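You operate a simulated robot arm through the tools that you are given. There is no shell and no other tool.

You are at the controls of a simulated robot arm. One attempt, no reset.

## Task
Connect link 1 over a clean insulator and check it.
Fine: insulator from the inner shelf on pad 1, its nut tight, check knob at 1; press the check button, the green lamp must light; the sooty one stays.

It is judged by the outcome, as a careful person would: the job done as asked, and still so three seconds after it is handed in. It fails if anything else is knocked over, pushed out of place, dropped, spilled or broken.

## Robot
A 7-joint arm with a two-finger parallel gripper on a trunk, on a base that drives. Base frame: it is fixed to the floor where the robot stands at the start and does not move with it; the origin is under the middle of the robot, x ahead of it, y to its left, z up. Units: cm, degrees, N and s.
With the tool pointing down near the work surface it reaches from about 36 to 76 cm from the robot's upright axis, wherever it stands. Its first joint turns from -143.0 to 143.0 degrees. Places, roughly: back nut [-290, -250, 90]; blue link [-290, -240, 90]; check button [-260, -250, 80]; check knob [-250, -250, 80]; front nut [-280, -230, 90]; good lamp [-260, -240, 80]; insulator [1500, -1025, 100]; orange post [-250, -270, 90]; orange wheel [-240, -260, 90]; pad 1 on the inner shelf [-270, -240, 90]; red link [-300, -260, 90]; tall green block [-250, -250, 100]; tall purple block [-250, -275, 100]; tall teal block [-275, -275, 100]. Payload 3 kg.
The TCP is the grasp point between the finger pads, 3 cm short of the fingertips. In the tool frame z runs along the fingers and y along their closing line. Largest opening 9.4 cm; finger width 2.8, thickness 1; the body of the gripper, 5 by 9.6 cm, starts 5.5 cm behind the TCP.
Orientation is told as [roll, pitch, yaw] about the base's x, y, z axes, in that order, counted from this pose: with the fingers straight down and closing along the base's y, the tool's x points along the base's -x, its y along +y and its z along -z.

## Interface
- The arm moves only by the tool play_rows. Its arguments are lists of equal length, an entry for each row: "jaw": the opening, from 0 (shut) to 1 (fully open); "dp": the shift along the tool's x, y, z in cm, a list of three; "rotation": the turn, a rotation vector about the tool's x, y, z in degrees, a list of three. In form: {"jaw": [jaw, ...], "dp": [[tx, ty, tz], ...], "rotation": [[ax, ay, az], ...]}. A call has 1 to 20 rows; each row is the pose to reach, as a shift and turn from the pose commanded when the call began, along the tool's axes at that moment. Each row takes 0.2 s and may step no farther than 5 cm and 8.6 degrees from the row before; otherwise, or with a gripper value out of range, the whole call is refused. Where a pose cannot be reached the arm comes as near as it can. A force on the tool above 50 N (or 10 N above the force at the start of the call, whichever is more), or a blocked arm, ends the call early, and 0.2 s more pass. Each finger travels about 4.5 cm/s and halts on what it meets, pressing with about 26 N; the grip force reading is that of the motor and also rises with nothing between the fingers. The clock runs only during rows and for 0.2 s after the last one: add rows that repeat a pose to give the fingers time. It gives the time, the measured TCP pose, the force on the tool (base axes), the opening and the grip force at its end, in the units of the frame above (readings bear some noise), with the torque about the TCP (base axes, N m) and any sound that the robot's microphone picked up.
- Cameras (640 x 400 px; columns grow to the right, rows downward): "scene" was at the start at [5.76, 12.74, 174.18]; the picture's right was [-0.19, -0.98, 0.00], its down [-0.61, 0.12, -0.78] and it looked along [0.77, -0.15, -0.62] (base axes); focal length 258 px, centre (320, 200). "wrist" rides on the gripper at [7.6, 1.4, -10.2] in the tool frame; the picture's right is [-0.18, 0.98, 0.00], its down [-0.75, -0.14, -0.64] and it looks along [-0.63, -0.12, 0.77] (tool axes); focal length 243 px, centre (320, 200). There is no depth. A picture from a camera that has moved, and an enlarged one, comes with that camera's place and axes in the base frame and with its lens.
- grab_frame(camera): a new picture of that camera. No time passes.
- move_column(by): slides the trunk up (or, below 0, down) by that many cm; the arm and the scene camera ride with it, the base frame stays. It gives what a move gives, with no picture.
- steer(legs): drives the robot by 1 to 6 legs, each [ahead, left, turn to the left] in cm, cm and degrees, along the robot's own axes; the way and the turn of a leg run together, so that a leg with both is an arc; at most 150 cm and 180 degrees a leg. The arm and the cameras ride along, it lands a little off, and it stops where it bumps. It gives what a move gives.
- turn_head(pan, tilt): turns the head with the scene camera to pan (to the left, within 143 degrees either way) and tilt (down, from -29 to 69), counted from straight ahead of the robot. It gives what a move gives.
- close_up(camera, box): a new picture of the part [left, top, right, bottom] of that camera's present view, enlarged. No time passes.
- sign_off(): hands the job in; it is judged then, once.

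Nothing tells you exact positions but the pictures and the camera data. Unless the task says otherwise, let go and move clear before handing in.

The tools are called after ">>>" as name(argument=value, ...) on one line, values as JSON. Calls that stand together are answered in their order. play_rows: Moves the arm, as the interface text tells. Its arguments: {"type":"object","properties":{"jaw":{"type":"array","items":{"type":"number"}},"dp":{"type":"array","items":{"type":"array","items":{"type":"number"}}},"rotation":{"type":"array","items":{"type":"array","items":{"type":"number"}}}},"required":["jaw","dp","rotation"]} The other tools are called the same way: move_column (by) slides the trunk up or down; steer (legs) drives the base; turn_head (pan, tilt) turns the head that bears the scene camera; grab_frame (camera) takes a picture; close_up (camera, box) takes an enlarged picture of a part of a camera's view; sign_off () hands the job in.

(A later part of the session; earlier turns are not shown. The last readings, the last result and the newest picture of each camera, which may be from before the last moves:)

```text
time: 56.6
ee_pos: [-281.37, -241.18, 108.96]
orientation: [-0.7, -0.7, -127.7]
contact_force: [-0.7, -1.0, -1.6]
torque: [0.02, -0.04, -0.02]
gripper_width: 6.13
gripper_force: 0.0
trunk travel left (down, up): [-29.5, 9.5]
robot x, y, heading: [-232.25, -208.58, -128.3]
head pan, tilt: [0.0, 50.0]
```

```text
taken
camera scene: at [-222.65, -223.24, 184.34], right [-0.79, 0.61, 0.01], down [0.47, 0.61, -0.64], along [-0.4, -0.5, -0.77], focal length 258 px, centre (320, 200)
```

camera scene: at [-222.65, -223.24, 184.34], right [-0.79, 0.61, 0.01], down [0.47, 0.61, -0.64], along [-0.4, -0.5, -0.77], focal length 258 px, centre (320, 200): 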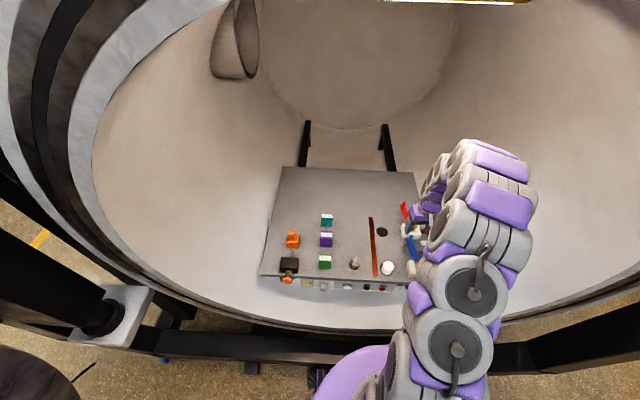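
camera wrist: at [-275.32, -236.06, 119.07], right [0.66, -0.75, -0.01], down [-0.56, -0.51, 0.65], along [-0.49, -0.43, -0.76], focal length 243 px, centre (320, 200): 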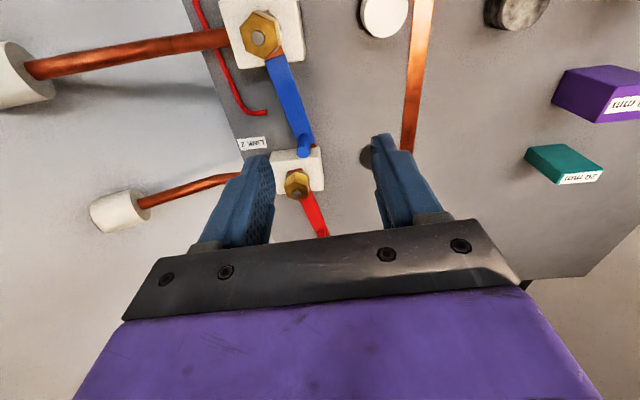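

>>> play_rows(jaw=[0.65, 0.65], dp=[[0, 0, 0], [0, 0, 0]], rotation=[[0, 0, 0], [0, 0, 0]])

>>> turn_head(pan=-20, tilt=66)

>>> grab_frame(camera="scene")

>>> close_up(camera="wrist", box=[200, 0, 420, 140])

>>> close_up(camera="wrist", box=[200, 90, 420, 250])

```text
time: 57.2
ee_pos: [-282.36, -239.68, 108.92]
orientation: [0.2, -0.9, -127.8]
contact_force: [0.6, -0.2, 0.6]
torque: [-0.01, 0.0, -0.01]
gripper_width: 6.12
gripper_force: 0.1
trunk travel left (down, up): [-29.5, 9.5]
robot x, y, heading: [-232.04, -208.69, -127.9]
head pan, tilt: [0.0, 50.0]
```

```text
time: 58.0
ee_pos: [-282.27, -239.71, 108.92]
orientation: [0.2, -0.9, -127.8]
contact_force: [-0.1, 0.0, 1.2]
torque: [-0.02, -0.03, 0.02]
gripper_width: 6.13
gripper_force: 0.0
trunk travel left (down, up): [-29.5, 9.5]
robot x, y, heading: [-232.08, -208.65, -128.0]
head pan, tilt: [-20.0, 66.0]
```

```text
taken
camera scene: at [-225.05, -218.21, 182.69], right [-0.53, 0.85, 0.0], down [0.78, 0.49, -0.4], along [-0.34, -0.22, -0.92], focal length 258 px, centre (320, 200)
```

scene: 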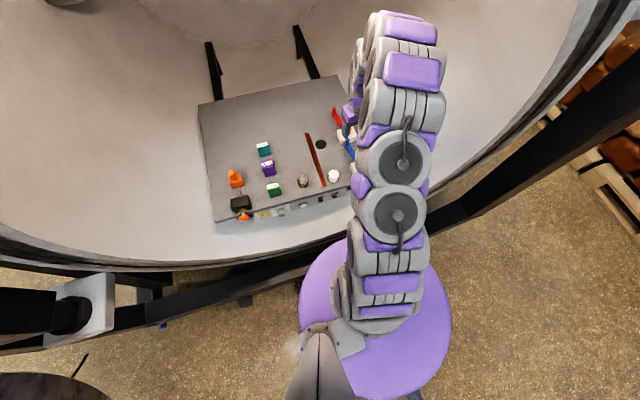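

```text
2.86 times, centred on (310, 70) of wrist
camera zoom: at [-276.34, -234.53, 119.01], right [0.66, -0.75, 0.0], down [-0.57, -0.5, 0.65], along [-0.49, -0.44, -0.76], focal length 693 px, centre (349, 571)
```

zoom: 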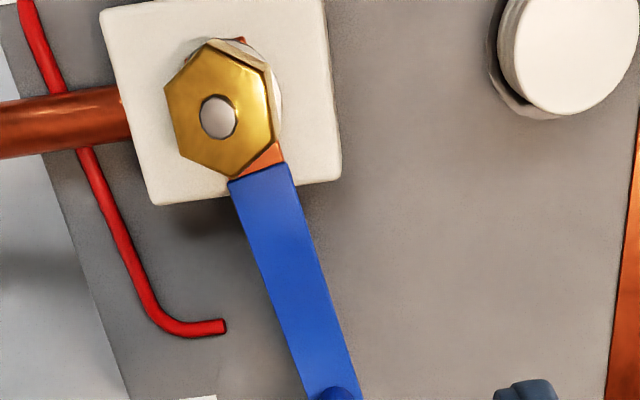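

```text
2.50 times, centred on (310, 170) of wrist
camera zoom: at [-276.34, -234.53, 119.01], right [0.66, -0.75, 0.0], down [-0.57, -0.5, 0.65], along [-0.49, -0.44, -0.76], focal length 606 px, centre (345, 275)
```

zoom: 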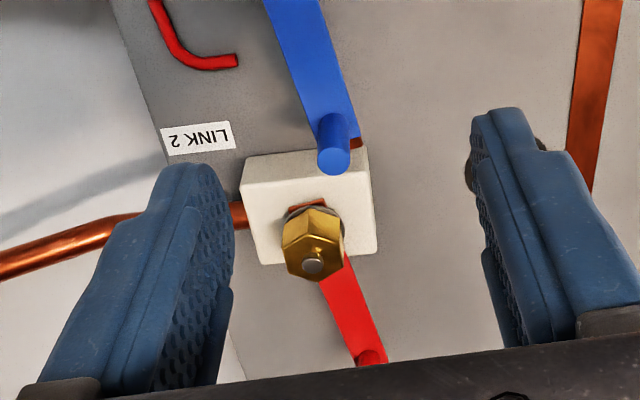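

The insulator is set, and the blue handle post is about 6.8 cm ahead and 1.8 cm right of the gripper, with its top near z 93. I'll move over it, narrow the jaw and check before gripping.

>>> play_rows(jaw=[0.55, 0.5, 0.5, 0.5, 0.5], dp=[[-2.5, -0.7, 2], [-5, -1.4, 4], [-6.6, -1.84, 7], [-6.6, -1.84, 9], [-6.6, -1.84, 9]], rotation=[[0, 0, 0], [0, 0, 0], [0, 0, 0], [0, 0, 0], [0, 0, 0]])

>>> grab_frame(camera="wrist")

```text
time: 59.2
ee_pos: [-287.97, -243.94, 100.15]
orientation: [0.1, -0.9, -127.8]
contact_force: [-0.4, 0.7, 0.7]
torque: [-0.01, -0.01, -0.01]
gripper_width: 4.7
gripper_force: 0.0
trunk travel left (down, up): [-29.5, 9.5]
robot x, y, heading: [-232.09, -208.88, -127.8]
head pan, tilt: [-20.0, 66.0]
```

```text
taken
camera wrist: at [-282.0, -238.71, 110.21], right [0.66, -0.75, 0.0], down [-0.57, -0.5, 0.65], along [-0.49, -0.44, -0.76], focal length 243 px, centre (320, 200)
```

wrist: 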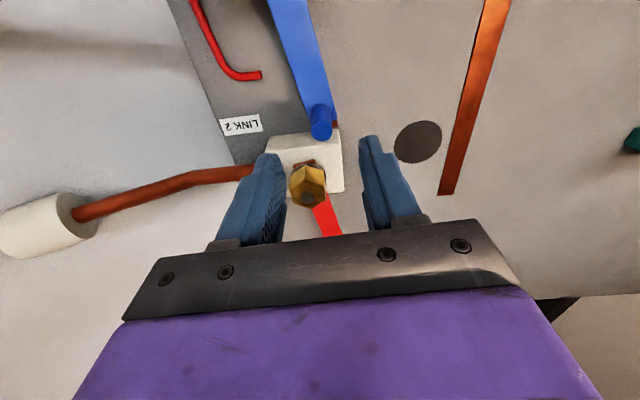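

Aligned. Descending over the handle and gripping it.

>>> play_rows(jaw=[0.5, 0.5, 0.5, 0.3, 0.15, 0.1, 0.05, 0.05], dp=[[0, 0.1, 3], [0, 0.1, 5.5], [0, 0.1, 6.6], [0, 0.1, 6.6], [0, 0.1, 6.6], [0, 0.1, 6.6], [0, 0.1, 6.6], [0, 0.1, 6.6]], rotation=[[0, 0, 0], [0, 0, 0], [0, 0, 0], [0, 0, 0], [0, 0, 0], [0, 0, 0], [0, 0, 0], [0, 0, 0]])

>>> grab_frame(camera="wrist")

```text
time: 61.0
ee_pos: [-287.96, -244.14, 93.6]
orientation: [0.1, -0.9, -127.7]
contact_force: [9.2, -6.9, 1.9]
torque: [0.44, 0.41, 0.11]
gripper_width: 1.5
gripper_force: 45.2
trunk travel left (down, up): [-29.5, 9.5]
robot x, y, heading: [-232.3, -208.66, -127.8]
head pan, tilt: [-20.0, 66.0]
```

```text
taken
camera wrist: at [-281.9, -238.85, 103.63], right [0.66, -0.75, 0.0], down [-0.57, -0.5, 0.65], along [-0.49, -0.44, -0.76], focal length 243 px, centre (320, 200)
```

wrist: 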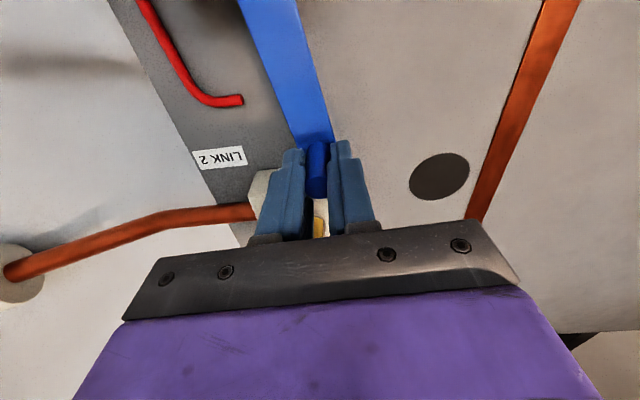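

I'm gripping the handle, which resists lightly. I'll swing the link about the nut, stopping short of the insulator to check the heights.

>>> play_rows(jaw=[0.05, 0.05, 0.05, 0.05, 0.05, 0.05, 0.05, 0.05, 0.05, 0.05], dp=[[0.18, 1.12, 0], [0.47, 2.23, 0], [0.85, 3.31, 0], [1.34, 4.34, 0], [1.92, 5.33, 0], [2.6, 6.25, 0], [3.35, 7.11, 0], [4.19, 7.89, 0], [5.11, 8.6, 0], [5.11, 8.6, 0]], rotation=[[0, 0, 0], [0, 0, 0], [0, 0, 0], [0, 0, 0], [0, 0, 0], [0, 0, 0], [0, 0, 0], [0, 0, 0], [0, 0, 0], [0, 0, 0]])

>>> grab_frame(camera="wrist")

>>> close_up(camera="scene", box=[290, 120, 390, 220])

```text
time: 63.2
ee_pos: [-277.96, -245.35, 93.52]
orientation: [0.2, -0.8, -127.8]
contact_force: [-1.0, 5.3, -0.4]
torque: [0.77, 0.4, -0.08]
gripper_width: 1.55
gripper_force: 45.4
trunk travel left (down, up): [-29.5, 9.5]
robot x, y, heading: [-232.23, -208.7, -127.7]
head pan, tilt: [-20.0, 66.0]
```

```text
taken
camera wrist: at [-271.98, -240.05, 103.48], right [0.66, -0.75, 0.0], down [-0.57, -0.5, 0.65], along [-0.49, -0.44, -0.76], focal length 243 px, centre (320, 200)
```

wrist: 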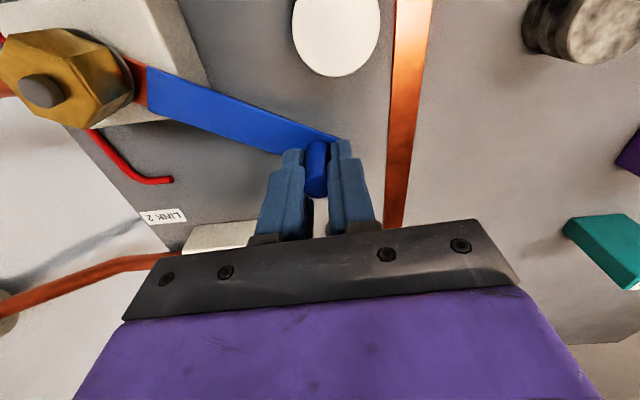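

```text
4.00 times, centred on (340, 170) of scene
camera zoom: at [-224.86, -218.44, 182.7], right [-0.53, 0.85, 0.0], down [0.78, 0.49, -0.4], along [-0.34, -0.21, -0.92], focal length 1033 px, centre (240, 320)
```

zoom: 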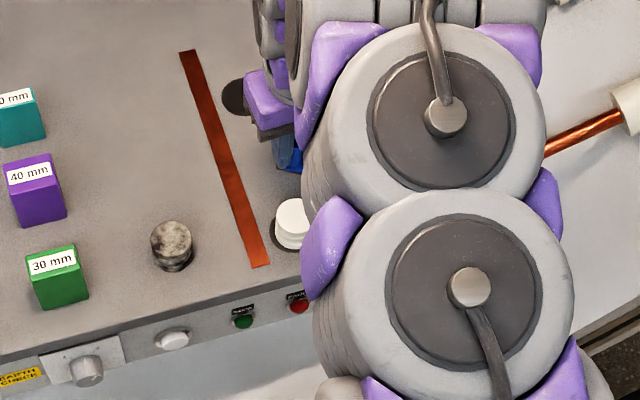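

The link swings freely. I need to check whether it clears the insulator, so I'll continue in small steps and watch.

>>> play_rows(jaw=[0.05, 0.05, 0.05], dp=[[0.98, 0.63, 0], [2.02, 1.15, 0], [2.02, 1.15, 0]], rotation=[[0, 0, 0], [0, 0, 0], [0, 0, 0]])

>>> close_up(camera="wrist", box=[120, 0, 440, 200])

>>> turn_head(pan=0, tilt=55)

>>> grab_frame(camera="scene")

```text
time: 64.0
ee_pos: [-275.8, -244.14, 93.31]
orientation: [0.1, -1.1, -127.9]
contact_force: [-7.1, 18.7, 15.8]
torque: [0.83, -0.03, -0.34]
gripper_width: 1.54
gripper_force: 44.9
trunk travel left (down, up): [-29.5, 9.5]
robot x, y, heading: [-231.8, -208.96, -128.2]
head pan, tilt: [-20.0, 66.0]
```

```text
2.00 times, centred on (280, 100) of wrist
camera zoom: at [-269.86, -239.06, 103.47], right [0.66, -0.75, 0.01], down [-0.57, -0.5, 0.65], along [-0.49, -0.44, -0.76], focal length 485 px, centre (400, 400)
```

zoom: 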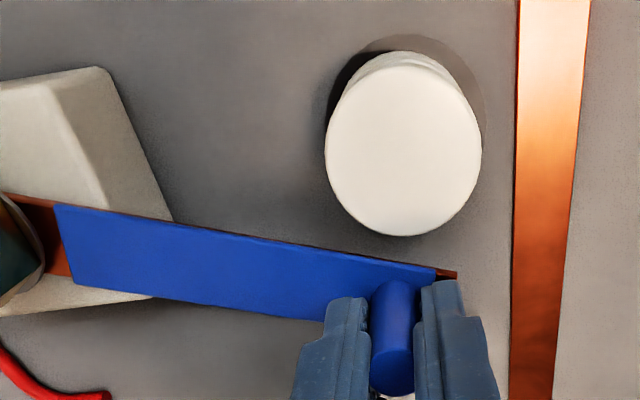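

```text
time: 64.9
ee_pos: [-276.03, -244.34, 93.36]
orientation: [0.0, -1.0, -127.8]
contact_force: [-10.8, 24.7, 22.9]
torque: [1.22, -0.36, -0.15]
gripper_width: 1.54
gripper_force: 45.4
trunk travel left (down, up): [-29.5, 9.5]
robot x, y, heading: [-232.09, -208.37, -127.8]
head pan, tilt: [0.0, 55.0]
```

```text
taken
camera scene: at [-224.09, -220.39, 184.01], right [-0.79, 0.62, 0.0], down [0.51, 0.65, -0.57], along [-0.35, -0.45, -0.82], focal length 258 px, centre (320, 200)
```

scene: 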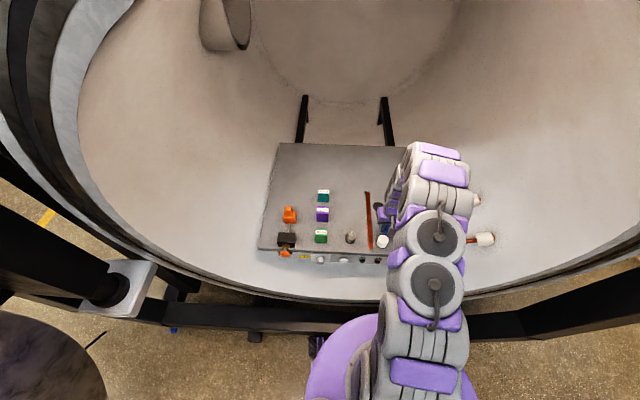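

The link follows, but my arc radius was slightly too large, which gives about 27 N of radial pull. I'll relax it inward and re-read.

>>> play_rows(jaw=[0.05, 0.05], dp=[[0.08, -0.18, -0.1], [0.12, -0.28, -0.15]], rotation=[[0, 0, 0], [0, 0, 0]])

>>> close_up(camera="wrist", box=[0, 0, 440, 240])

```text
time: 65.5
ee_pos: [-275.95, -244.36, 93.37]
orientation: [0.1, -0.8, -127.6]
contact_force: [-0.7, 3.6, -2.5]
torque: [-0.97, 0.85, -0.07]
gripper_width: 1.52
gripper_force: 45.0
trunk travel left (down, up): [-29.5, 9.5]
robot x, y, heading: [-232.06, -208.68, -127.8]
head pan, tilt: [0.0, 55.0]
```

```text
1.45 times, centred on (220, 120) of wrist
camera zoom: at [-269.95, -239.1, 103.46], right [0.67, -0.75, 0.0], down [-0.57, -0.5, 0.65], along [-0.49, -0.44, -0.76], focal length 353 px, centre (466, 316)
```

zoom: 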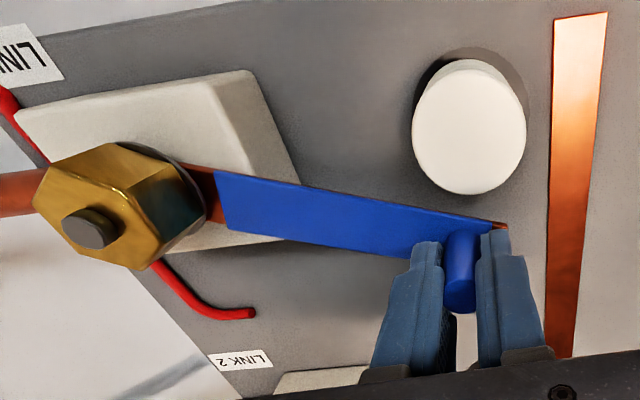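

Forces are near zero now. I'll continue a few degrees at a time toward the insulator.

>>> play_rows(jaw=[0.05, 0.05, 0.05], dp=[[0.45, 0.15, 0], [0.88, 0.3, 0], [0.88, 0.3, 0]], rotation=[[0, 0, 0], [0, 0, 0], [0, 0, 0]])

>>> close_up(camera="wrist", box=[120, 0, 440, 200])

```text
time: 66.3
ee_pos: [-275.11, -243.85, 93.42]
orientation: [0.1, -0.7, -127.8]
contact_force: [-1.4, -1.4, -29.7]
torque: [-0.71, 0.75, 0.19]
gripper_width: 1.53
gripper_force: 44.9
trunk travel left (down, up): [-29.5, 9.5]
robot x, y, heading: [-232.11, -208.89, -127.9]
head pan, tilt: [0.0, 55.0]
```

```text
2.00 times, centred on (280, 100) of wrist
camera zoom: at [-269.12, -238.58, 103.51], right [0.66, -0.75, 0.0], down [-0.57, -0.5, 0.65], along [-0.49, -0.43, -0.76], focal length 485 px, centre (400, 400)
```

zoom: 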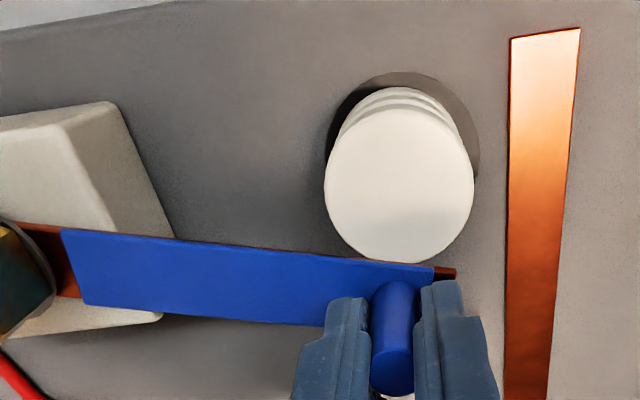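

>>> play_rows(jaw=[0.05, 0.05, 0.05], dp=[[0.4, 0.12, 0.08], [0.8, 0.24, 0.1], [0.8, 0.24, 0.1]], rotation=[[0, 0, 0], [0, 0, 0], [0, 0, 0]])

>>> close_up(camera="wrist", box=[120, 0, 440, 200])

```text
time: 67.1
ee_pos: [-274.35, -243.38, 93.44]
orientation: [-0.1, -0.8, -127.8]
contact_force: [-1.1, -1.7, -9.9]
torque: [0.9, -0.5, 0.23]
gripper_width: 1.54
gripper_force: 45.2
trunk travel left (down, up): [-29.5, 9.5]
robot x, y, heading: [-232.02, -208.53, -128.1]
head pan, tilt: [0.0, 55.0]
```

```text
2.00 times, centred on (280, 100) of wrist
camera zoom: at [-268.45, -238.08, 103.53], right [0.66, -0.75, 0.0], down [-0.57, -0.5, 0.65], along [-0.49, -0.44, -0.76], focal length 485 px, centre (400, 400)
```

zoom: 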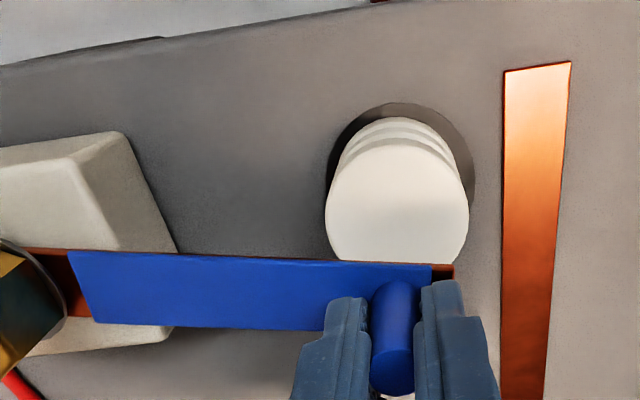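

The link slides over the insulator without moving it. I'll complete the swing so that the handle end sits over the insulator's centre.

>>> play_rows(jaw=[0.05, 0.05, 0.05, 0.05], dp=[[0.84, 0.17, 0.02], [1.69, 0.3, 0.04], [2.5, 0.36, 0.05], [2.5, 0.36, 0.05]], rotation=[[0, 0, 0], [0, 0, 0], [0, 0, 0], [0, 0, 0]])

>>> grab_frame(camera="wrist")

>>> close_up(camera="wrist", box=[120, 60, 440, 260])

```text
time: 68.1
ee_pos: [-272.79, -241.85, 93.42]
orientation: [-0.1, -1.3, -127.8]
contact_force: [-25.7, -18.5, 13.9]
torque: [-0.32, -0.64, 0.13]
gripper_width: 1.55
gripper_force: 44.6
trunk travel left (down, up): [-29.5, 9.5]
robot x, y, heading: [-232.41, -208.8, -128.2]
head pan, tilt: [0.0, 55.0]
```

```text
taken
camera wrist: at [-266.85, -236.52, 103.49], right [0.66, -0.75, 0.0], down [-0.56, -0.5, 0.66], along [-0.49, -0.44, -0.75], focal length 243 px, centre (320, 200)
```

wrist: 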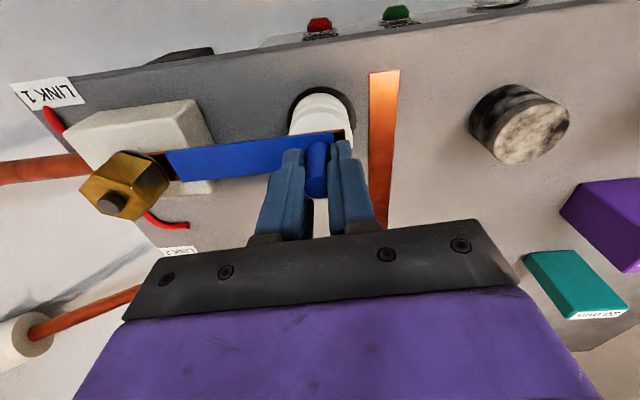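

```text
2.00 times, centred on (280, 160) of wrist
camera zoom: at [-266.85, -236.52, 103.49], right [0.66, -0.75, 0.0], down [-0.56, -0.5, 0.66], along [-0.49, -0.44, -0.75], focal length 485 px, centre (400, 280)
```

zoom: 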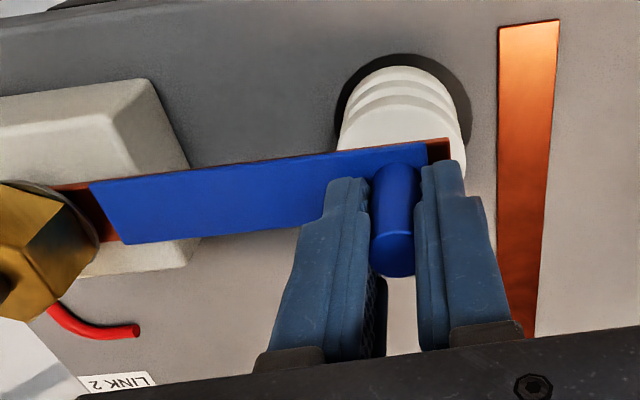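

The link has reached what feels like its end stop, with the handle over the insulator's centre, and the insulator is undisturbed. I'll relax, release the handle and rise.

>>> play_rows(jaw=[0.05, 0.2, 0.4, 0.4, 0.4, 0.4, 0.4, 0.4, 0.4], dp=[[-0.2, 0, 0], [-0.25, 0, 0], [-0.25, 0, 0], [-0.25, 0, 0], [-0.2, 0, -2], [0, 0, -6], [0, 0, -10], [0, 0, -12], [0, 0, -12]], rotation=[[0, 0, 0], [0, 0, 0], [0, 0, 0], [0, 0, 0], [0, 0, 0], [0, 0, 0], [0, 0, 0], [0, 0, 0], [0, 0, 0]])

>>> grab_frame(camera="wrist")

>>> close_up(camera="wrist", box=[100, 40, 420, 220])

```text
time: 70.1
ee_pos: [-272.39, -241.47, 105.45]
orientation: [0.0, -0.9, -127.8]
contact_force: [0.0, 0.5, -1.1]
torque: [-0.01, -0.02, -0.01]
gripper_width: 3.76
gripper_force: 0.0
trunk travel left (down, up): [-29.5, 9.5]
robot x, y, heading: [-232.54, -208.62, -127.8]
head pan, tilt: [0.0, 55.0]
```

```text
taken
camera wrist: at [-266.43, -236.19, 115.44], right [0.66, -0.75, 0.0], down [-0.57, -0.5, 0.65], along [-0.49, -0.44, -0.76], focal length 243 px, centre (320, 200)
```

wrist: 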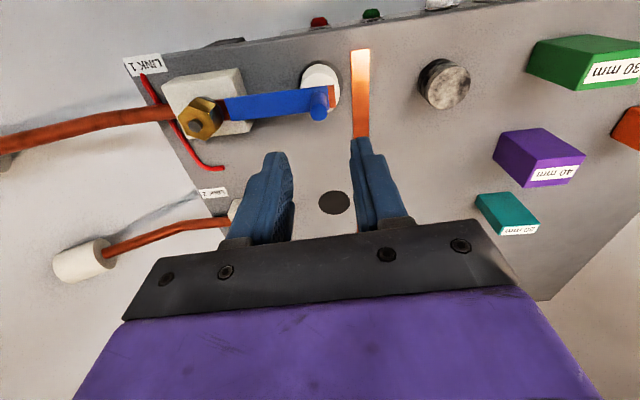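

```text
2.00 times, centred on (260, 130) of wrist
camera zoom: at [-266.43, -236.19, 115.44], right [0.66, -0.75, 0.0], down [-0.57, -0.5, 0.65], along [-0.49, -0.44, -0.76], focal length 485 px, centre (440, 340)
```

zoom: 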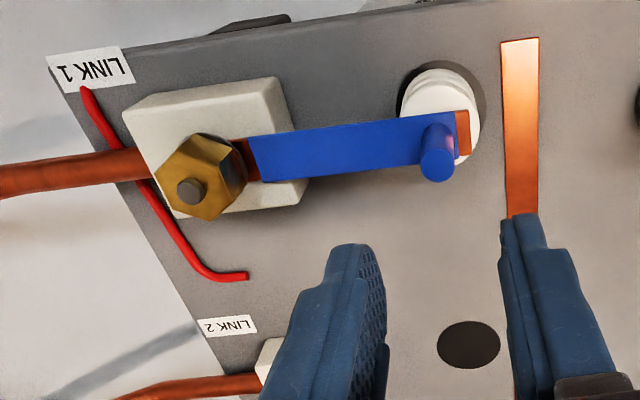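

The link lies over the insulator with its tip toward the copper strip. Next I'll move over the front nut to see its hex orientation.

>>> play_rows(jaw=[0.5, 0.5, 0.5, 0.5, 0.5], dp=[[0.1, -3.5, 0], [0.2, -7, 0], [0.3, -10, 0], [0.3, -12, 0], [0.3, -12, 0]], rotation=[[0, 0, 0], [0, 0, 0], [0, 0, 0], [0, 0, 0], [0, 0, 0]])

>>> grab_frame(camera="wrist")

>>> close_up(camera="wrist", box=[240, 70, 400, 200])

```text
time: 71.3
ee_pos: [-281.71, -233.96, 105.47]
orientation: [0.0, -0.9, -127.8]
contact_force: [-0.5, -0.3, 0.0]
torque: [0.04, -0.02, 0.0]
gripper_width: 4.71
gripper_force: 0.2
trunk travel left (down, up): [-29.5, 9.5]
robot x, y, heading: [-232.11, -208.83, -127.8]
head pan, tilt: [0.0, 55.0]
```

```text
taken
camera wrist: at [-275.78, -228.7, 115.48], right [0.66, -0.75, 0.0], down [-0.57, -0.5, 0.65], along [-0.49, -0.44, -0.76], focal length 243 px, centre (320, 200)
```

wrist: 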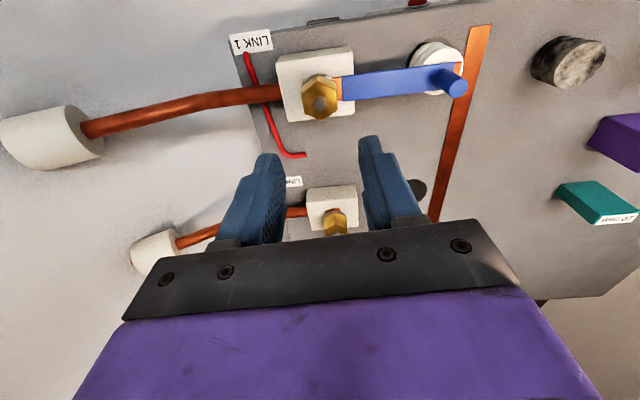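

```text
3.08 times, centred on (320, 135) of wrist
camera zoom: at [-275.78, -228.7, 115.48], right [0.66, -0.75, 0.0], down [-0.57, -0.5, 0.65], along [-0.49, -0.44, -0.76], focal length 746 px, centre (320, 400)
```

zoom: 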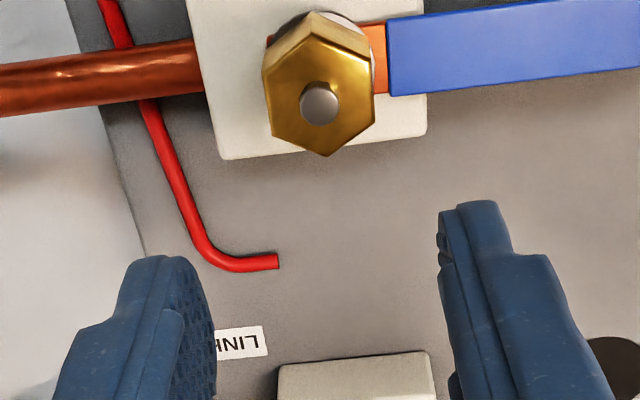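

The nut is about 3.2 cm across flats, and its flats are about 6° clockwise of my tool. To get a long clockwise stroke, I'll pre-rotate the gripper counterclockwise by 53.6° onto the neighbouring flats.

>>> play_rows(jaw=[0.5, 0.5, 0.5, 0.5, 0.5, 0.5, 0.5, 0.5], dp=[[0, 0, 0], [0, 0, 0], [0, 0, 0], [0, 0, 0], [0, 0, 0], [0, 0, 0], [0, 0, 0], [0, 0, 0]], rotation=[[0, 0, -7.7], [0, 0, -15.4], [0, 0, -23], [0, 0, -30.7], [0, 0, -38.4], [0, 0, -46], [0, 0, -53.6], [0, 0, -53.6]])

>>> grab_frame(camera="wrist")

>>> close_up(camera="wrist", box=[240, 70, 400, 200])

```text
time: 73.1
ee_pos: [-281.74, -234.03, 105.34]
orientation: [-0.7, -0.6, -74.1]
contact_force: [0.2, -0.2, 0.1]
torque: [0.01, 0.01, -0.01]
gripper_width: 4.71
gripper_force: 0.0
trunk travel left (down, up): [-29.5, 9.5]
robot x, y, heading: [-231.85, -208.85, -128.0]
head pan, tilt: [0.0, 55.0]
```

```text
taken
camera wrist: at [-282.24, -226.12, 115.5], right [1.0, 0.09, -0.01], down [0.08, -0.76, 0.65], along [0.05, -0.65, -0.76], focal length 243 px, centre (320, 200)
```

wrist: 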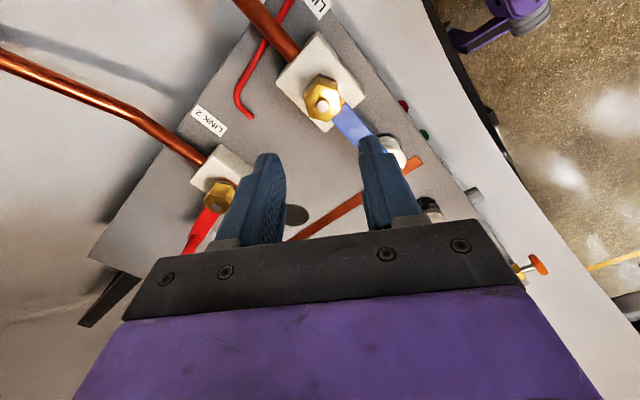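

```text
3.08 times, centred on (320, 135) of wrist
camera zoom: at [-282.24, -226.12, 115.5], right [1.0, 0.09, -0.01], down [0.08, -0.76, 0.65], along [0.05, -0.65, -0.76], focal length 746 px, centre (320, 400)
```

zoom: 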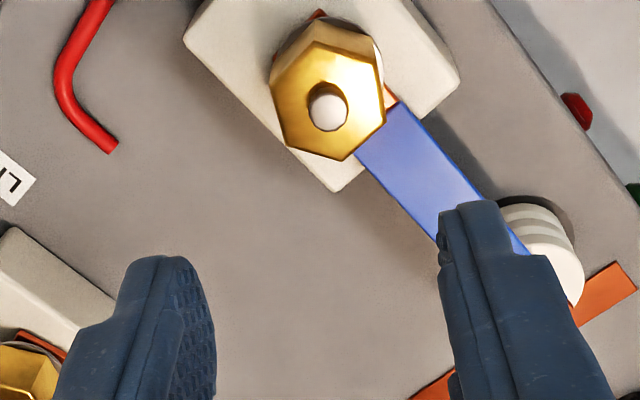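

The gripper is now aligned with the nut's flats. Descending around the nut.

>>> play_rows(jaw=[0.5, 0.5, 0.5, 0.5, 0.5], dp=[[0, 0.2, 4], [0, 0.25, 8], [0, 0.28, 10.5], [0, 0.28, 11.5], [0, 0.28, 11.5]], rotation=[[0, 0, 0], [0, 0, 0], [0, 0, 0], [0, 0, 0], [0, 0, 0]])

>>> close_up(camera="wrist", box=[200, 70, 440, 250])

```text
time: 74.3
ee_pos: [-281.69, -233.84, 93.85]
orientation: [-0.8, -0.5, -74.2]
contact_force: [0.9, -0.7, 0.5]
torque: [0.0, -0.02, -0.02]
gripper_width: 4.73
gripper_force: 0.2
trunk travel left (down, up): [-29.5, 9.5]
robot x, y, heading: [-232.24, -208.65, -127.9]
head pan, tilt: [0.0, 55.0]
```

```text
2.22 times, centred on (320, 160) of wrist
camera zoom: at [-282.15, -226.01, 103.96], right [1.0, 0.09, -0.01], down [0.08, -0.76, 0.65], along [0.05, -0.65, -0.76], focal length 539 px, centre (320, 289)
```

zoom: 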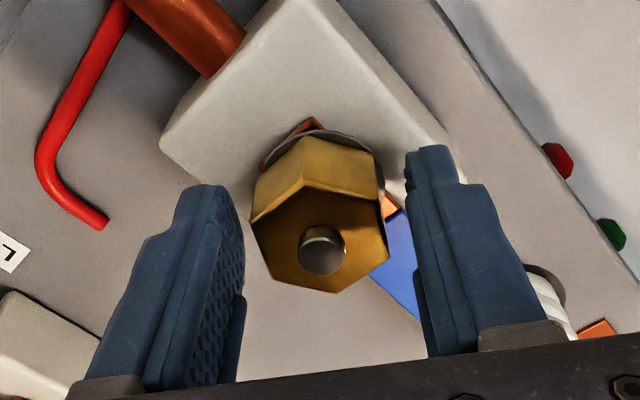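

>>> play_rows(jaw=[0.4, 0.3, 0.2, 0.1, 0.1, 0.1], dp=[[0, 0, 0.1], [0, 0, 0.2], [0, 0, 0.2], [0, 0, 0.2], [0, 0, 0.2], [0, 0, 0.2]], rotation=[[0, 0, 0], [0, 0, 0], [0, 0, 0], [0, 0, 0], [0, 0, 0], [0, 0, 0]])

>>> close_up(camera="wrist", box=[200, 70, 440, 250])

```text
time: 75.7
ee_pos: [-281.52, -233.75, 93.69]
orientation: [-0.8, -0.6, -74.3]
contact_force: [6.1, 9.7, 23.1]
torque: [0.85, -1.17, -0.01]
gripper_width: 3.65
gripper_force: 44.9
trunk travel left (down, up): [-29.5, 9.5]
robot x, y, heading: [-232.1, -208.83, -127.9]
head pan, tilt: [0.0, 55.0]
```

```text
2.22 times, centred on (320, 160) of wrist
camera zoom: at [-282.08, -226.03, 103.86], right [1.0, 0.09, -0.01], down [0.08, -0.76, 0.65], along [0.05, -0.65, -0.76], focal length 539 px, centre (320, 289)
```

zoom: 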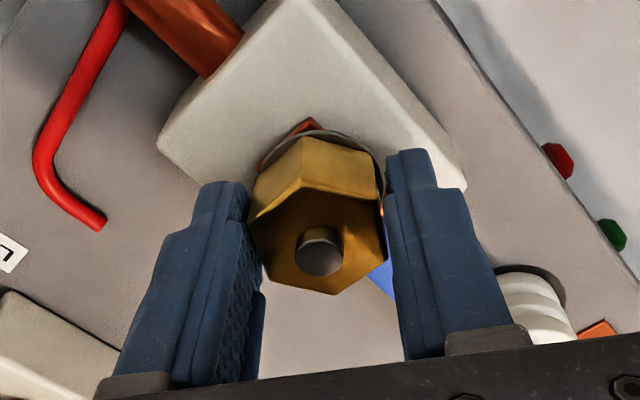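

The fingers have closed on the nut at 3.65 cm. I'll lift slightly to relieve the vertical load and turn clockwise 30°, watching the torque.

>>> play_rows(jaw=[0.1, 0.1, 0.1, 0.1, 0.1, 0.1], dp=[[0, 0, -0.2], [0, 0, -0.2], [0, 0, -0.2], [0, 0, -0.2], [0, 0, -0.2], [0, 0, -0.2]], rotation=[[0, 0, 0], [0, 0, 8], [0, 0, 16], [0, 0, 24], [0, 0, 32], [0, 0, 32]])

>>> close_up(camera="wrist", box=[200, 70, 440, 250])

```text
time: 77.1
ee_pos: [-281.59, -233.89, 93.78]
orientation: [-0.3, -0.9, -106.3]
contact_force: [-5.2, 15.1, -21.8]
torque: [0.08, -0.82, 0.0]
gripper_width: 3.69
gripper_force: 45.5
trunk travel left (down, up): [-29.5, 9.5]
robot x, y, heading: [-231.75, -208.65, -128.1]
head pan, tilt: [0.0, 55.0]
```

```text
2.22 times, centred on (320, 160) of wrist
camera zoom: at [-277.92, -226.85, 103.84], right [0.89, -0.45, 0.0], down [-0.34, -0.68, 0.65], along [-0.3, -0.58, -0.76], focal length 539 px, centre (320, 289)
```

zoom: 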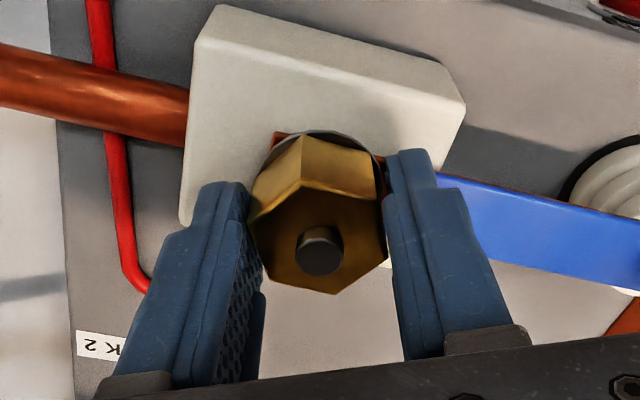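

The nut turns with the gripper and is still loose. Continuing clockwise.

>>> play_rows(jaw=[0.1, 0.1, 0.1, 0.1, 0.1, 0.1, 0.1, 0.1, 0.1], dp=[[0, 0, 0.08], [0, 0, 0.1], [0, 0, 0.1], [0, 0, 0.1], [0, 0, 0.12], [0, 0, 0.12], [0, 0, 0.14], [0, 0, 0.14], [0, 0, 0.14]], rotation=[[0, 0, 8], [0, 0, 16], [0, 0, 24], [0, 0, 32], [0, 0, 40], [0, 0, 48], [0, 0, 56], [0, 0, 64], [0, 0, 64]])

>>> close_up(camera="wrist", box=[160, 50, 480, 250])

```text
time: 79.1
ee_pos: [-281.64, -233.73, 93.77]
orientation: [0.7, -0.8, -170.3]
contact_force: [-15.9, 29.5, 9.5]
torque: [1.43, 1.05, 0.0]
gripper_width: 3.67
gripper_force: 45.0
trunk travel left (down, up): [-29.5, 9.5]
robot x, y, heading: [-232.03, -208.69, -127.9]
head pan, tilt: [0.0, 55.0]
```

```text
2.00 times, centred on (320, 150) of wrist
camera zoom: at [-273.71, -233.82, 103.89], right [-0.02, -1.0, 0.02], down [-0.76, 0.02, 0.65], along [-0.65, 0.0, -0.76], focal length 485 px, centre (320, 300)
```

zoom: 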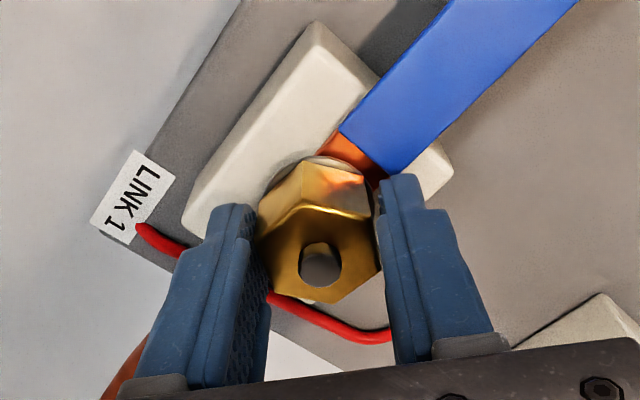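

Still loose after 96°. I'll recentre slightly and keep turning.

>>> play_rows(jaw=[0.1, 0.1, 0.1, 0.1, 0.1, 0.1, 0.1, 0.1], dp=[[-0.05, -0.15, 0], [-0.05, -0.15, 0], [-0.05, -0.15, 0], [-0.05, -0.15, 0], [-0.05, -0.15, 0], [-0.05, -0.15, 0], [-0.05, -0.15, 0.02], [-0.05, -0.15, 0.02]], rotation=[[0, 0, 0], [0, 0, 8], [0, 0, 16], [0, 0, 24], [0, 0, 32], [0, 0, 40], [0, 0, 48], [0, 0, 48]])

>>> close_up(camera="wrist", box=[160, 50, 480, 250])

```text
time: 80.9
ee_pos: [-281.56, -233.91, 93.56]
orientation: [0.8, 0.1, 141.8]
contact_force: [6.2, 5.7, -10.6]
torque: [-0.31, 0.05, 0.96]
gripper_width: 3.48
gripper_force: 45.1
trunk travel left (down, up): [-29.5, 9.5]
robot x, y, heading: [-232.29, -208.53, -127.9]
head pan, tilt: [0.0, 55.0]
```

```text
2.00 times, centred on (320, 150) of wrist
camera zoom: at [-276.31, -239.58, 103.78], right [-0.75, -0.66, 0.01], down [-0.5, 0.58, 0.64], along [-0.43, 0.47, -0.77], focal length 485 px, centre (320, 300)
```

zoom: 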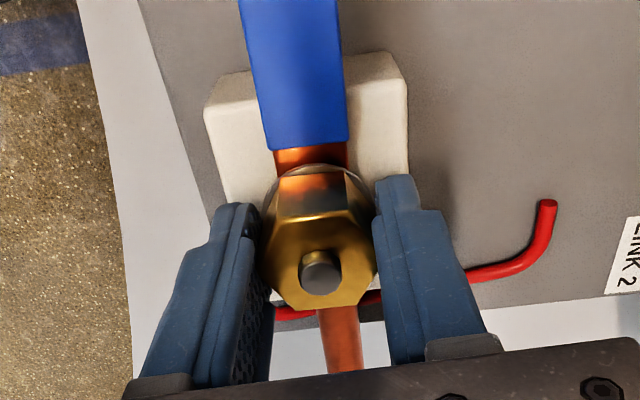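

The nut now resists: about 1 N·m, and the fingers slipped toward its corners. I'll open, regrip squarely on the flats and check that it is fully tight.

>>> play_rows(jaw=[0.3, 0.5, 0.5, 0.5, 0.5, 0.5, 0.5], dp=[[0, 0, 0], [0, 0, 0], [0, 0, 0], [0, 0, -4], [0, 0, -8], [0, 0, -11], [0, 0, -11]], rotation=[[0, 0, 0], [0, 0, 0], [0, 0, 0], [0, 0, 0], [0, 0, 0], [0, 0, 0], [0, 0, 0]])

>>> close_up(camera="wrist", box=[240, 70, 400, 200])

>>> grab_frame(camera="wrist")

```text
time: 82.5
ee_pos: [-281.65, -233.74, 104.8]
orientation: [0.8, -0.1, 141.8]
contact_force: [0.1, 0.1, -0.2]
torque: [-0.01, -0.03, -0.02]
gripper_width: 4.69
gripper_force: 0.0
trunk travel left (down, up): [-29.5, 9.5]
robot x, y, heading: [-232.06, -209.04, -127.7]
head pan, tilt: [0.0, 55.0]
```

```text
3.08 times, centred on (320, 135) of wrist
camera zoom: at [-276.35, -239.44, 115.01], right [-0.75, -0.66, 0.02], down [-0.5, 0.58, 0.64], along [-0.43, 0.47, -0.77], focal length 746 px, centre (320, 400)
```

zoom: 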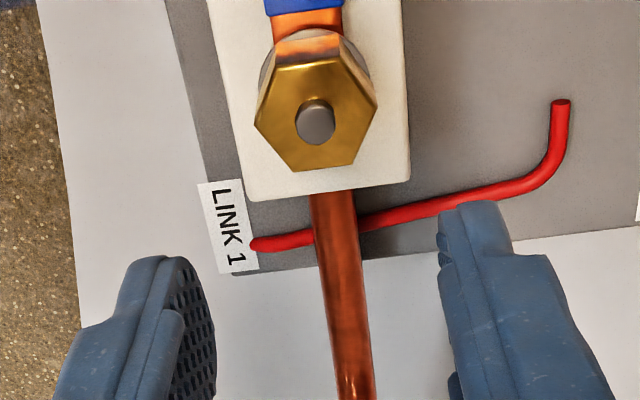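

```text
taken
camera wrist: at [-276.35, -239.44, 115.01], right [-0.75, -0.66, 0.02], down [-0.5, 0.58, 0.64], along [-0.43, 0.47, -0.77], focal length 243 px, centre (320, 200)
```

wrist: 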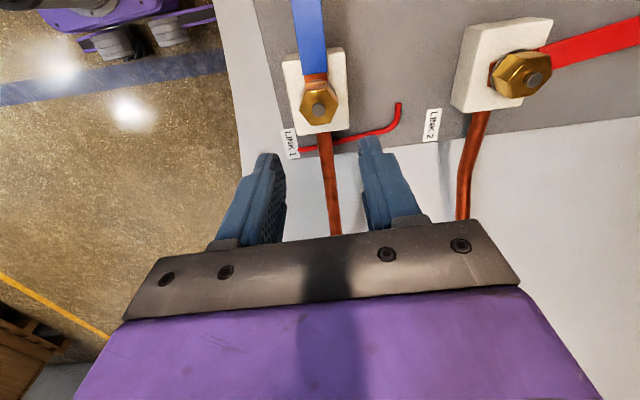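

The nut turned about 119° before resisting. Its flats are now about 25° counterclockwise of the gripper; I'll rotate back to match them.

>>> play_rows(jaw=[0.5, 0.5, 0.5, 0.5], dp=[[0, 0, 0], [0, 0, 0], [0, 0, 0], [0, 0, 0]], rotation=[[0, 0, -8.4], [0, 0, -16.8], [0, 0, -25], [0, 0, -25]])

>>> close_up(camera="wrist", box=[240, 70, 400, 200])

```text
time: 83.5
ee_pos: [-281.56, -233.68, 104.67]
orientation: [0.7, -0.4, 166.9]
contact_force: [-0.7, 0.2, 0.2]
torque: [-0.01, 0.0, 0.0]
gripper_width: 4.72
gripper_force: 0.1
trunk travel left (down, up): [-29.5, 9.5]
robot x, y, heading: [-231.93, -208.63, -127.9]
head pan, tilt: [0.0, 55.0]
```

```text
3.08 times, centred on (320, 135) of wrist
camera zoom: at [-274.25, -236.66, 114.92], right [-0.4, -0.92, 0.02], down [-0.7, 0.32, 0.65], along [-0.6, 0.25, -0.76], focal length 746 px, centre (320, 400)
```

zoom: 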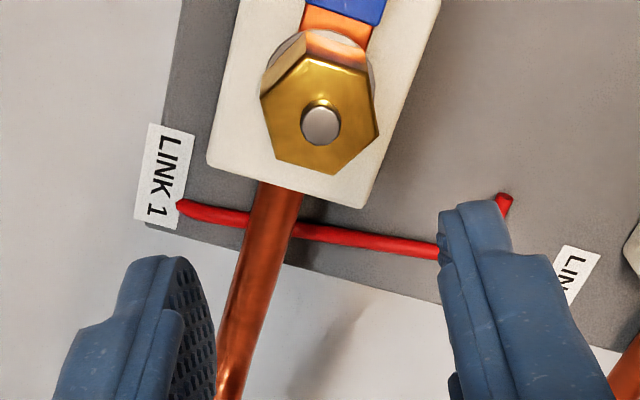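

Aligned. Descend, grip and tighten further.

>>> play_rows(jaw=[0.5, 0.5, 0.5, 0.5, 0.35, 0.25, 0.15, 0.1, 0.1], dp=[[0, 0, 4], [0, 0, 8], [0, 0, 10], [0, 0, 11], [0, 0, 11], [0, 0, 11], [0, 0, 11], [0, 0, 11], [0, 0, 11]], rotation=[[0, 0, 0], [0, 0, 0], [0, 0, 0], [0, 0, 0], [0, 0, 0], [0, 0, 0], [0, 0, 0], [0, 0, 0], [0, 0, 0]])

>>> close_up(camera="wrist", box=[160, 50, 480, 250])

```text
time: 85.5
ee_pos: [-281.59, -233.84, 93.48]
orientation: [0.9, -0.3, 166.8]
contact_force: [-1.5, 15.8, -3.7]
torque: [1.69, 0.11, 0.01]
gripper_width: 3.69
gripper_force: 45.0
trunk travel left (down, up): [-29.5, 9.5]
robot x, y, heading: [-232.08, -208.43, -127.7]
head pan, tilt: [0.0, 55.0]
```

```text
2.00 times, centred on (320, 150) of wrist
camera zoom: at [-274.37, -236.83, 103.68], right [-0.4, -0.91, 0.02], down [-0.7, 0.32, 0.64], along [-0.59, 0.25, -0.76], focal length 485 px, centre (320, 300)
```

zoom: 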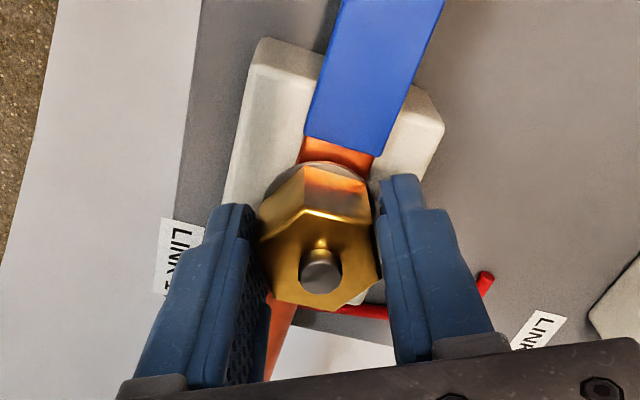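

>>> play_rows(jaw=[0.0, 0.0, 0.0, 0.0], dp=[[0, 0, 0], [0, 0, 0], [0, 0, 0], [0, 0, 0]], rotation=[[0, 0, 4], [0, 0, 8], [0, 0, 12], [0, 0, 12]])

>>> close_up(camera="wrist", box=[160, 50, 480, 250])

```text
time: 86.5
ee_pos: [-281.55, -233.82, 93.49]
orientation: [0.9, -0.2, 154.8]
contact_force: [3.1, 13.1, -7.1]
torque: [1.21, -0.54, 0.13]
gripper_width: 3.59
gripper_force: 45.2
trunk travel left (down, up): [-29.5, 9.5]
robot x, y, heading: [-232.21, -208.88, -128.0]
head pan, tilt: [0.0, 55.0]
```

```text
2.00 times, centred on (320, 150) of wrist
camera zoom: at [-275.16, -238.23, 103.77], right [-0.59, -0.81, 0.02], down [-0.62, 0.46, 0.64], along [-0.53, 0.37, -0.77], focal length 485 px, centre (320, 300)
```

zoom: 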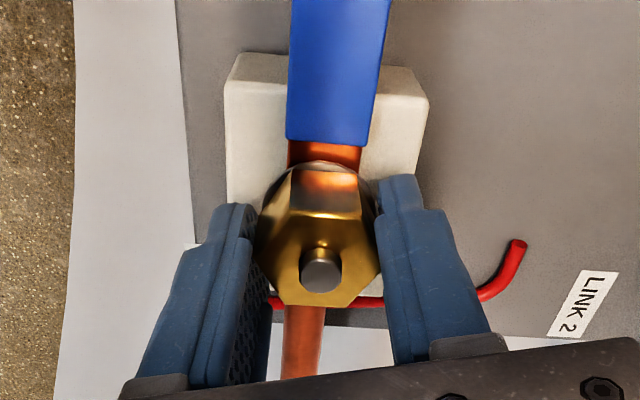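

>>> play_rows(jaw=[0.0, 0.0, 0.0], dp=[[0, -0.1, 0], [0, -0.1, 0], [0, -0.1, 0]], rotation=[[0, 0, 6], [0, 0, 12], [0, 0, 18]])

>>> close_up(camera="wrist", box=[160, 50, 480, 250])

```text
time: 87.3
ee_pos: [-281.59, -233.74, 93.82]
orientation: [1.1, 0.1, 136.9]
contact_force: [3.1, 1.7, 7.0]
torque: [1.37, -0.45, 1.32]
gripper_width: 3.22
gripper_force: 45.2
trunk travel left (down, up): [-29.5, 9.5]
robot x, y, heading: [-232.16, -208.38, -127.6]
head pan, tilt: [0.0, 55.0]
```

```text
2.00 times, centred on (320, 150) of wrist
camera zoom: at [-276.83, -239.9, 104.01], right [-0.81, -0.59, 0.02], down [-0.45, 0.63, 0.64], along [-0.39, 0.51, -0.77], focal length 485 px, centre (320, 300)
```

zoom: 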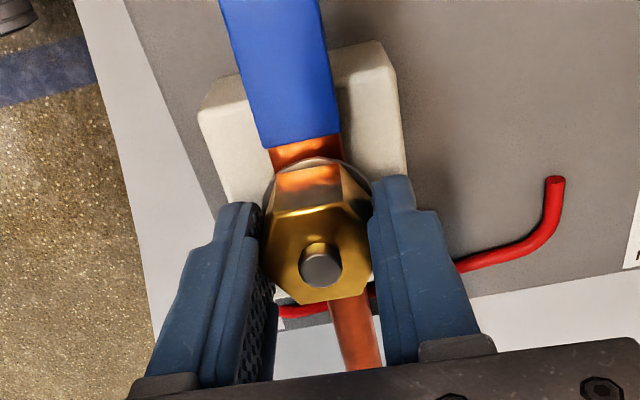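

The width dropped to 3.22 cm, so the fingers have now seated properly on the nut, with 1.3 N·m of torque. I'll keep turning clockwise to confirm it is tight.

>>> play_rows(jaw=[0.0, 0.0, 0.0], dp=[[0, 0, 0.1], [0, 0, 0.2], [0, 0, 0.2]], rotation=[[0, 0, 4], [0, 0, 8], [0, 0, 8]])

>>> close_up(camera="wrist", box=[160, 50, 480, 250])

```text
time: 88.2
ee_pos: [-281.59, -233.82, 93.73]
orientation: [1.2, 0.1, 129.0]
contact_force: [14.8, -1.1, 39.9]
torque: [0.53, -1.17, 1.31]
gripper_width: 3.45
gripper_force: 45.2
trunk travel left (down, up): [-29.5, 9.5]
robot x, y, heading: [-232.35, -208.42, -128.1]
head pan, tilt: [0.0, 55.0]
stopped in row 3: the force on the tool passed its limit at 52 N (the readings are from after the stop); the commanded pose is now the measured one
```

```text
2.00 times, centred on (320, 150) of wrist
camera zoom: at [-277.68, -240.44, 104.02], right [-0.88, -0.48, 0.02], down [-0.36, 0.68, 0.64], along [-0.32, 0.55, -0.77], focal length 485 px, centre (320, 300)
```

zoom: 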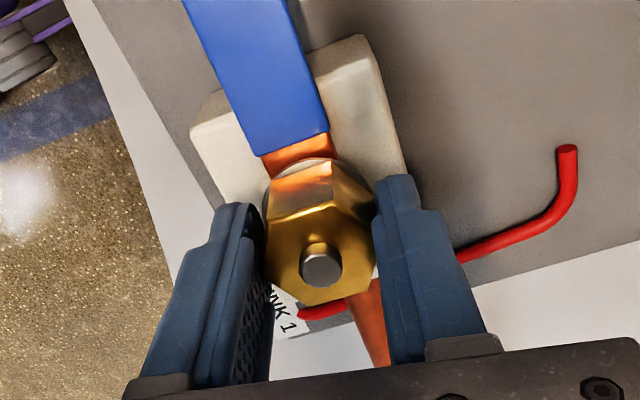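

The nut holds firm and the fingers slip around it, so it seems tight. I'll release, rise and compare the nut's orientation.

>>> play_rows(jaw=[0.0, 0.3, 0.5, 0.5, 0.5, 0.5, 0.5, 0.5], dp=[[0, 0, -0.2], [0, 0, -0.2], [0, 0, -0.2], [0, 0, -0.2], [0, 0, -4], [0, 0, -8], [0, 0, -11], [0, 0, -11]], rotation=[[0, 0, 0], [0, 0, 0], [0, 0, 0], [0, 0, 0], [0, 0, 0], [0, 0, 0], [0, 0, 0], [0, 0, 0]])

>>> close_up(camera="wrist", box=[240, 70, 400, 200])

```text
time: 90.0
ee_pos: [-281.83, -233.56, 104.48]
orientation: [1.0, 0.2, 128.8]
contact_force: [0.3, 0.3, 0.4]
torque: [-0.02, -0.02, 0.0]
gripper_width: 4.68
gripper_force: 0.0
trunk travel left (down, up): [-29.5, 9.5]
robot x, y, heading: [-232.16, -208.97, -127.9]
head pan, tilt: [0.0, 55.0]
```

```text
3.08 times, centred on (320, 135) of wrist
camera zoom: at [-277.88, -240.3, 114.72], right [-0.88, -0.47, 0.02], down [-0.35, 0.68, 0.64], along [-0.31, 0.55, -0.77], focal length 746 px, centre (320, 400)
```

zoom: 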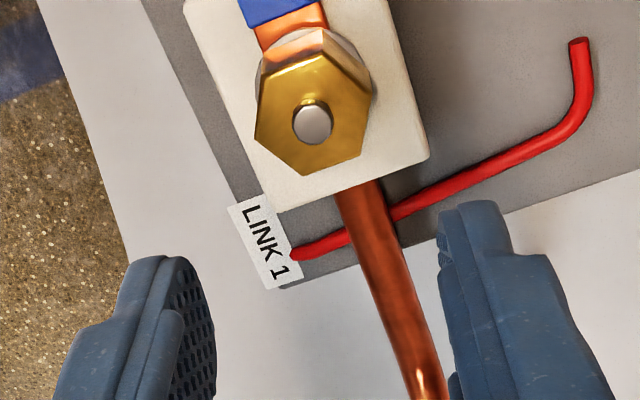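

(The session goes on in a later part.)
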